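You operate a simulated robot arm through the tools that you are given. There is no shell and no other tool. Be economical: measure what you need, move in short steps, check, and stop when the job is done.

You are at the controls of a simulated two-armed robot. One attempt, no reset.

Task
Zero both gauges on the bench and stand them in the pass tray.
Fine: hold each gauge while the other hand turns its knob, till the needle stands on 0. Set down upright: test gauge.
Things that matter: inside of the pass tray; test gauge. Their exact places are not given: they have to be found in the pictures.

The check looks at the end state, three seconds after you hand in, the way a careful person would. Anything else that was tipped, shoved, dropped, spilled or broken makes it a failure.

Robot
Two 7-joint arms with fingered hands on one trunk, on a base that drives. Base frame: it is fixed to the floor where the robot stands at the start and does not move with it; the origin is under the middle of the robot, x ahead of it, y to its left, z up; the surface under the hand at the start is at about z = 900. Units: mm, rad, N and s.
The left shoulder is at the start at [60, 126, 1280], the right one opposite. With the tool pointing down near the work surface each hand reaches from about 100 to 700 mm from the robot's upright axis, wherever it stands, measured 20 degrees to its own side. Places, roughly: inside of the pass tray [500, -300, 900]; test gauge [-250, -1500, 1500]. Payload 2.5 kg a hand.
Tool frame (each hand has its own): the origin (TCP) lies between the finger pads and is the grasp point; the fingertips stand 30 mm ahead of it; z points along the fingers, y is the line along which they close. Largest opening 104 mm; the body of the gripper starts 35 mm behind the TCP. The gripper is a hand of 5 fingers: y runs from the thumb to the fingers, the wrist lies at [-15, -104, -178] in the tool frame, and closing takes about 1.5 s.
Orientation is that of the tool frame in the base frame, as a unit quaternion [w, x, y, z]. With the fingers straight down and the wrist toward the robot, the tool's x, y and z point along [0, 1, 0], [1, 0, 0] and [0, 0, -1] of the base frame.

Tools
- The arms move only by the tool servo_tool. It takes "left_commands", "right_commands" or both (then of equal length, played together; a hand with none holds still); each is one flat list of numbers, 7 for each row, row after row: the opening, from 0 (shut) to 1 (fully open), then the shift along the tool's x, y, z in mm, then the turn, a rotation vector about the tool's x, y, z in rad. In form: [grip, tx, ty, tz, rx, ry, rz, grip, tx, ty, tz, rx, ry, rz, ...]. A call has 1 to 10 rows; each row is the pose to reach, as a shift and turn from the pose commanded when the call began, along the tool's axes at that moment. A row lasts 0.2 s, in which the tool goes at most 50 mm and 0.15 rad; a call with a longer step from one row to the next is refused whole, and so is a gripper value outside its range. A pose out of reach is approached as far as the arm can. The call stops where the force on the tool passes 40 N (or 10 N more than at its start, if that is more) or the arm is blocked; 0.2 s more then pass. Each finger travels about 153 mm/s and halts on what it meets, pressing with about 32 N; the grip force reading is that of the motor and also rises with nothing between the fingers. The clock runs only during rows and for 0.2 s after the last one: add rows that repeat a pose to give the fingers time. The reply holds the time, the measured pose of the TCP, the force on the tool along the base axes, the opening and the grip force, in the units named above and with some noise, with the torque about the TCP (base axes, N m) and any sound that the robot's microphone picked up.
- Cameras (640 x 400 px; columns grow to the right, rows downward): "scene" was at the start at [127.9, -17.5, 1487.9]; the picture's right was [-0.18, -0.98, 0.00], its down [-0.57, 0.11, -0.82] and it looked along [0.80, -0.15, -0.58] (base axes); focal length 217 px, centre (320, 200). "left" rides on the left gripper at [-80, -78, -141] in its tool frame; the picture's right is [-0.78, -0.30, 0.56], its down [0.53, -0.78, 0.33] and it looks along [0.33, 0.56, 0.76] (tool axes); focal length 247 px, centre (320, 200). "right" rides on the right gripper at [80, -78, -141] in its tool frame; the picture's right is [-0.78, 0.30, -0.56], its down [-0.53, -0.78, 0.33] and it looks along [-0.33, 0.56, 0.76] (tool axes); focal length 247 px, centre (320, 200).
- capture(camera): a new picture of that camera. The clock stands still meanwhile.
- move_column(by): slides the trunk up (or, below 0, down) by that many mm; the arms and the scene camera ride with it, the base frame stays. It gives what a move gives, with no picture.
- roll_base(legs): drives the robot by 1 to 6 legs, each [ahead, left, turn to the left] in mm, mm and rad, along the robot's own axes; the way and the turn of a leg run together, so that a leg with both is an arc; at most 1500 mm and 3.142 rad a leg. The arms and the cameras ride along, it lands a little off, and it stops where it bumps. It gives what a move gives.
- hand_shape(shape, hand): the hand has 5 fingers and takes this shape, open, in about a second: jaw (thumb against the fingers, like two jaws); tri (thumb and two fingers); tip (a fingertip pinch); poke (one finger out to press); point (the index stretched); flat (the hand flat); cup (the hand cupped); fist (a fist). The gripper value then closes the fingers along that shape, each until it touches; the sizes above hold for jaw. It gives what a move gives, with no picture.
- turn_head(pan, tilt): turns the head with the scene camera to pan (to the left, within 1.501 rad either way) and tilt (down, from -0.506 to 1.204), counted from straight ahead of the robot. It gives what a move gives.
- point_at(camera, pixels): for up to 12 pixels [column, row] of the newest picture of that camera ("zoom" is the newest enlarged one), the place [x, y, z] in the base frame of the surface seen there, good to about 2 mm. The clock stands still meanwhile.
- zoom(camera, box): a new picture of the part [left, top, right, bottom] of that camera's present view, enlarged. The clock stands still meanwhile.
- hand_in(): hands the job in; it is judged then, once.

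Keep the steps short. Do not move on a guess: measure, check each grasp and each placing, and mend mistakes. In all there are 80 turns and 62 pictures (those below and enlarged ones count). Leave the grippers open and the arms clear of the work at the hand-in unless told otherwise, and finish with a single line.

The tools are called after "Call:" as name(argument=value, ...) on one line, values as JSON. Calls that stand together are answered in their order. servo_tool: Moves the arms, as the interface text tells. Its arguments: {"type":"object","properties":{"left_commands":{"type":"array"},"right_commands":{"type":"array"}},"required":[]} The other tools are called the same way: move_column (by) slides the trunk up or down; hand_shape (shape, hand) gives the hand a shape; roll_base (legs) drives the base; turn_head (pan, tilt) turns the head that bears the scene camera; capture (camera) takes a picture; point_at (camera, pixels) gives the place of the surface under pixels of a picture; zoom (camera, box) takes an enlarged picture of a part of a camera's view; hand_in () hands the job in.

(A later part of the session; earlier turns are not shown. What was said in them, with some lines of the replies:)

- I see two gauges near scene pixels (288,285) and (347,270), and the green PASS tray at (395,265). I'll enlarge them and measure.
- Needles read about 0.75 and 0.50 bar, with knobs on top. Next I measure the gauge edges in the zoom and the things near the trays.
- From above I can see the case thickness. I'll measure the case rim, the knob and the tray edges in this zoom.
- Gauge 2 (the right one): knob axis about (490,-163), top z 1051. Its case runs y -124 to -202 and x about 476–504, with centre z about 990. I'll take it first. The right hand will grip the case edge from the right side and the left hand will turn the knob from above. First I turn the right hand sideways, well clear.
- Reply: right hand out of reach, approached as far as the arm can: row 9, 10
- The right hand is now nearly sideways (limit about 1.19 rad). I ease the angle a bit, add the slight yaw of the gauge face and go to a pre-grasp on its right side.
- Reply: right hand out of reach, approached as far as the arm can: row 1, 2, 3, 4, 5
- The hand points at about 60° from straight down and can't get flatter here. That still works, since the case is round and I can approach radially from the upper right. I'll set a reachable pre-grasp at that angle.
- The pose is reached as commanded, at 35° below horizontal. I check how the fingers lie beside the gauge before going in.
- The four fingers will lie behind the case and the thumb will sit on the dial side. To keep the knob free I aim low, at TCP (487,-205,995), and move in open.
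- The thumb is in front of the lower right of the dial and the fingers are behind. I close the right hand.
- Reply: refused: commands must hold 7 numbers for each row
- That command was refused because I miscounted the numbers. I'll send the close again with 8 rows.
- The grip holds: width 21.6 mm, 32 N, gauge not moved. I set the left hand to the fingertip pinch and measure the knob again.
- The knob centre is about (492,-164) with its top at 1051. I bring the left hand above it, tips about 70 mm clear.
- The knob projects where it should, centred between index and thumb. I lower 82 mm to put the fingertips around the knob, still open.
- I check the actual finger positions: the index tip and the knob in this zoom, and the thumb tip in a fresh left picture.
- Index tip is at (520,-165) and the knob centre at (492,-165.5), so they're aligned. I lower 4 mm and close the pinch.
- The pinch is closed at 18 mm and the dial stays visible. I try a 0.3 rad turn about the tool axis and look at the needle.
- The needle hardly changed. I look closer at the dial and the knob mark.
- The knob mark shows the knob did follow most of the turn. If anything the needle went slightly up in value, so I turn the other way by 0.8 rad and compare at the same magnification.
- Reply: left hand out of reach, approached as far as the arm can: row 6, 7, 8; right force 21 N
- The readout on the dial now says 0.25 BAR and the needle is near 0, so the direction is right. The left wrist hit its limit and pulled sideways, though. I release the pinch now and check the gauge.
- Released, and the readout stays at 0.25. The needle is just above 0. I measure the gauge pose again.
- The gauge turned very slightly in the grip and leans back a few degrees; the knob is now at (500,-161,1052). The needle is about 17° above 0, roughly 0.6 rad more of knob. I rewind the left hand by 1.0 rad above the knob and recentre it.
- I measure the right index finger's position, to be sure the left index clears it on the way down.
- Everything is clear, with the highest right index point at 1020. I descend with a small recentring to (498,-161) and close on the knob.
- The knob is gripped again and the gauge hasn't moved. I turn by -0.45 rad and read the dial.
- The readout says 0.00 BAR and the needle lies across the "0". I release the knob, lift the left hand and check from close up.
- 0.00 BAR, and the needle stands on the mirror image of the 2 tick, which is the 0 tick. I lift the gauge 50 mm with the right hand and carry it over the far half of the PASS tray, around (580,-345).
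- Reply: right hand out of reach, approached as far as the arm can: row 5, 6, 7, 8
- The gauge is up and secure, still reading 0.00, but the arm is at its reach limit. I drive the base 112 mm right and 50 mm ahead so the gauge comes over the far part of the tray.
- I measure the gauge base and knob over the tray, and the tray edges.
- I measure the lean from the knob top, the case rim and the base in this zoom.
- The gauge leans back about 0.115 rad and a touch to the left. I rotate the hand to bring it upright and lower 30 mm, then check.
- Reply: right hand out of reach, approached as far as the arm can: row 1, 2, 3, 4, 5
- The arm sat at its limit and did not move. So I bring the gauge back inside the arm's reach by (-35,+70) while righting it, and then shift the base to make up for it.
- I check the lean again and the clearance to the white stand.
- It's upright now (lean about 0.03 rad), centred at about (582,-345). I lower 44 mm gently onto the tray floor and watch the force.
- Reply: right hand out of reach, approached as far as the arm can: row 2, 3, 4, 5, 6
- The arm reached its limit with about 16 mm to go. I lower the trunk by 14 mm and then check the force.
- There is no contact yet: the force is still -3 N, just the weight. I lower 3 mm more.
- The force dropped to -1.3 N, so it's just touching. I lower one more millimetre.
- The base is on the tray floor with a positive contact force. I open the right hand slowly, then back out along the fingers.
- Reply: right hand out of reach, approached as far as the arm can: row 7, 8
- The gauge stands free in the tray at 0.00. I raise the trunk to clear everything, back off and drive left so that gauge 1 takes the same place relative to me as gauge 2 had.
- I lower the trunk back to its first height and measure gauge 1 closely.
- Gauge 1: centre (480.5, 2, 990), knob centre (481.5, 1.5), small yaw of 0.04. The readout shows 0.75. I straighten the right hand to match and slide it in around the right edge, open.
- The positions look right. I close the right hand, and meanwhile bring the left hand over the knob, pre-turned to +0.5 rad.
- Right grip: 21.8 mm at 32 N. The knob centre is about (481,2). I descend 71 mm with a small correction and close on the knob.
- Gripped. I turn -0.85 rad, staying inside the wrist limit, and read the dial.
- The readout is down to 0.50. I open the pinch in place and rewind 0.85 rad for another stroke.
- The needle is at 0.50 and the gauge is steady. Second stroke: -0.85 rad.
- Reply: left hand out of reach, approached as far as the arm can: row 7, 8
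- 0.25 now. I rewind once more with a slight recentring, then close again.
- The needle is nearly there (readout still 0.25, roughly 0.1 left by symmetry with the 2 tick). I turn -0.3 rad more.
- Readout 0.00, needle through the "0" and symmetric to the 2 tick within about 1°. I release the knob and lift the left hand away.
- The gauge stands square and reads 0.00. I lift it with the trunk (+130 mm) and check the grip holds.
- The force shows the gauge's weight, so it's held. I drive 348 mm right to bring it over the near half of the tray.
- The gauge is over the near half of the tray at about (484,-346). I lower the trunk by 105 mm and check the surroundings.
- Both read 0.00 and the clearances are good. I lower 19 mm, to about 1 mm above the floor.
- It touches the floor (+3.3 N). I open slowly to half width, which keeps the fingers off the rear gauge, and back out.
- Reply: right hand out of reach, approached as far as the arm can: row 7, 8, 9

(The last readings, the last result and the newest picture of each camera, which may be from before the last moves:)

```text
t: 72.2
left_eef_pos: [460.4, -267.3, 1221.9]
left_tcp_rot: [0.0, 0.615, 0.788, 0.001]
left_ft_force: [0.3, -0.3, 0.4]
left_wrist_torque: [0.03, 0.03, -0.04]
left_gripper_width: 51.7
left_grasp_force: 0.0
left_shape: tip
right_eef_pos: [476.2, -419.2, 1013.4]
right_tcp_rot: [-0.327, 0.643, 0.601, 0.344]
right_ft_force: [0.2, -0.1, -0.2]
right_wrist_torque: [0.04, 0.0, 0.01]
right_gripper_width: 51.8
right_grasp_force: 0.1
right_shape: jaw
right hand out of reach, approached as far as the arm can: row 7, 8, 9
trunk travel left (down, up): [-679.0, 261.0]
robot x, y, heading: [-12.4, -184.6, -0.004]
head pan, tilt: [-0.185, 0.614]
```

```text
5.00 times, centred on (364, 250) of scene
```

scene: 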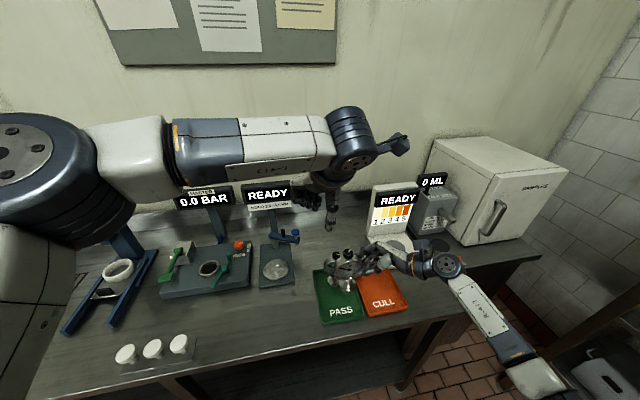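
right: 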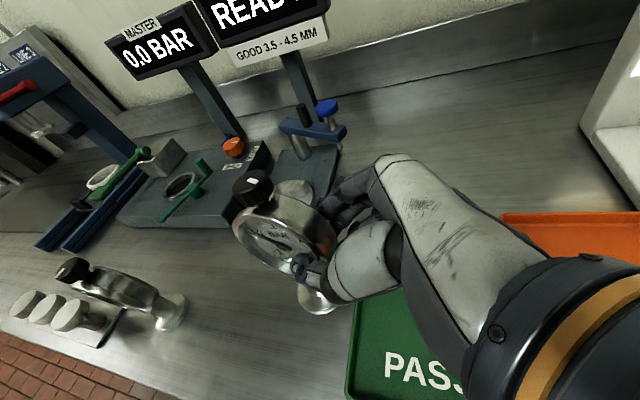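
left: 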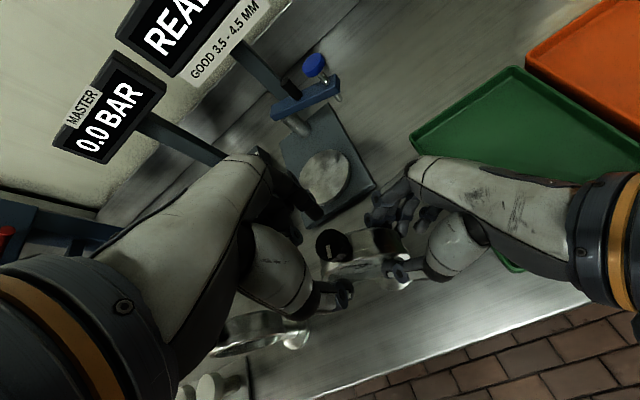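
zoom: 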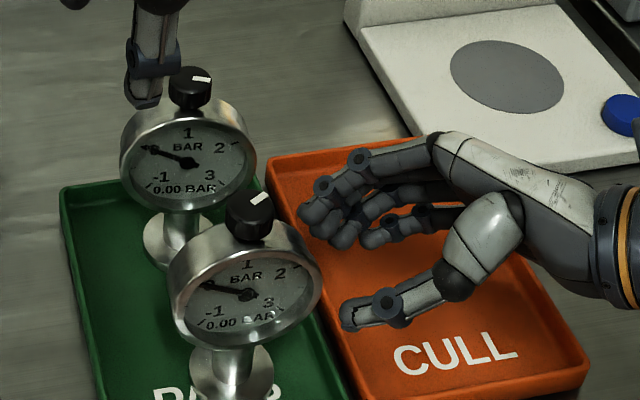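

Both gauges stand and read 0.00. The right hand still has its tips near the front gauge, so I slide the base 80 mm right and raise the trunk.

Call:
roll_base(legs=[[0, -80, 0]])

Call:
move_column(by=120)

Call:
roll_base(legs=[[-150, 0, 0]])

Call:
servo_tool(left_commands=[0.7, 0, 0, 0, 0, 0, 0, 1, 0, 0, 0, 0, 0, 0, 1, 0, 0, 0, 0, 0, 0], right_commands=[0.7, 0, 0, 0, 0, 0, 0, 1, 0, 0, 0, 0, 0, 0, 1, 0, 0, 0, 0, 0, 0])

Call:
capture(camera="scene")

```text
t: 73.2
left_eef_pos: [460.7, -346.0, 1222.4]
left_tcp_rot: [0.0, 0.614, 0.789, 0.0]
left_ft_force: [-0.3, -0.4, 0.8]
left_wrist_torque: [0.0, 0.03, 0.0]
left_gripper_width: 51.8
left_grasp_force: 0.1
left_shape: tip
right_eef_pos: [476.8, -498.0, 1012.0]
right_tcp_rot: [-0.328, 0.643, 0.602, 0.342]
right_ft_force: [0.3, -0.6, -0.1]
right_wrist_torque: [0.04, -0.03, 0.03]
right_gripper_width: 51.4
right_grasp_force: 0.0
right_shape: jaw
trunk travel left (down, up): [-679.0, 261.0]
robot x, y, heading: [-9.6, -263.0, -0.001]
head pan, tilt: [-0.185, 0.614]
```

```text
t: 74.7
left_eef_pos: [459.9, -345.9, 1342.3]
left_tcp_rot: [0.001, 0.613, 0.79, 0.0]
left_ft_force: [0.4, -0.1, -0.7]
left_wrist_torque: [-0.04, 0.0, -0.01]
left_gripper_width: 51.6
left_grasp_force: 0.0
left_shape: tip
right_eef_pos: [476.9, -497.3, 1133.9]
right_tcp_rot: [-0.329, 0.643, 0.601, 0.343]
right_ft_force: [-0.6, 0.4, 0.5]
right_wrist_torque: [0.03, 0.03, 0.03]
right_gripper_width: 51.5
right_grasp_force: 0.1
right_shape: jaw
trunk travel left (down, up): [-799.0, 141.0]
robot x, y, heading: [-13.1, -264.1, -0.001]
head pan, tilt: [-0.185, 0.614]
```

```text
t: 76.1
left_eef_pos: [305.1, -346.0, 1342.8]
left_tcp_rot: [0.0, 0.614, 0.789, 0.0]
left_ft_force: [-0.3, 0.0, 0.4]
left_wrist_torque: [-0.01, -0.03, 0.03]
left_gripper_width: 51.6
left_grasp_force: 0.0
left_shape: tip
right_eef_pos: [322.3, -497.5, 1133.3]
right_tcp_rot: [-0.328, 0.643, 0.601, 0.344]
right_ft_force: [-0.1, -0.3, 0.5]
right_wrist_torque: [0.02, -0.01, 0.02]
right_gripper_width: 51.4
right_grasp_force: 0.1
right_shape: jaw
trunk travel left (down, up): [-799.0, 141.0]
robot x, y, heading: [-167.0, -258.0, -0.007]
head pan, tilt: [-0.185, 0.614]
```

```text
t: 76.9
left_eef_pos: [307.3, -347.5, 1342.6]
left_tcp_rot: [0.001, 0.614, 0.789, 0.001]
left_ft_force: [0.9, 0.6, 0.2]
left_wrist_torque: [-0.02, 0.0, -0.01]
left_gripper_width: 103.5
left_grasp_force: 0.1
left_shape: tip
right_eef_pos: [321.3, -496.5, 1135.0]
right_tcp_rot: [-0.328, 0.643, 0.601, 0.343]
right_ft_force: [-1.6, 0.0, 0.1]
right_wrist_torque: [0.01, 0.02, -0.02]
right_gripper_width: 103.9
right_grasp_force: 0.1
right_shape: jaw
trunk travel left (down, up): [-799.0, 141.0]
robot x, y, heading: [-162.7, -263.9, -0.004]
head pan, tilt: [-0.185, 0.614]
```

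```text
8 pictures are left
```

scene: 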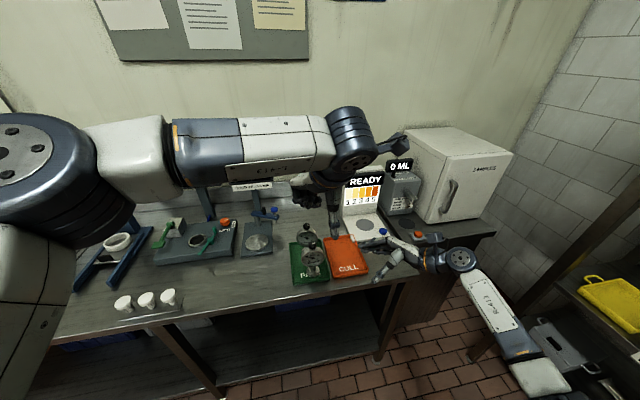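

The hands are open and clear. I take a last close look at the two gauges in the tray.

Call:
zoom(camera="scene", box=[280, 225, 344, 285])

```text
6.67 times, centred on (312, 255) of scene
```

zoom: 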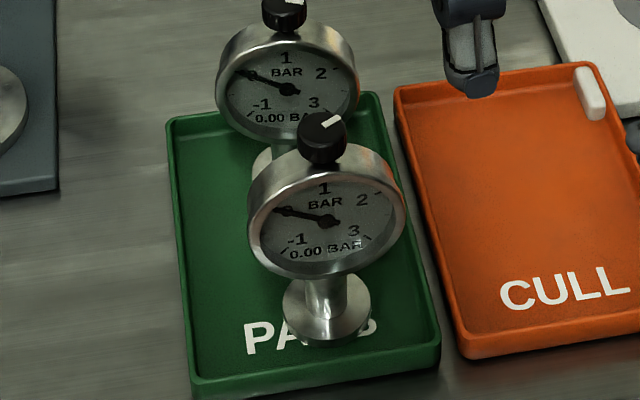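

Both gauges stand upright inside the PASS tray with their needles on 0 and readouts at 0.00. I hand in.

Call:
hand_in()

```text
The job is handed in.
```

Both gauges are zeroed (readouts 0.00 BAR, needles on 0) and stand upright in the PASS tray, with the hands open and clear; the job is handed in.
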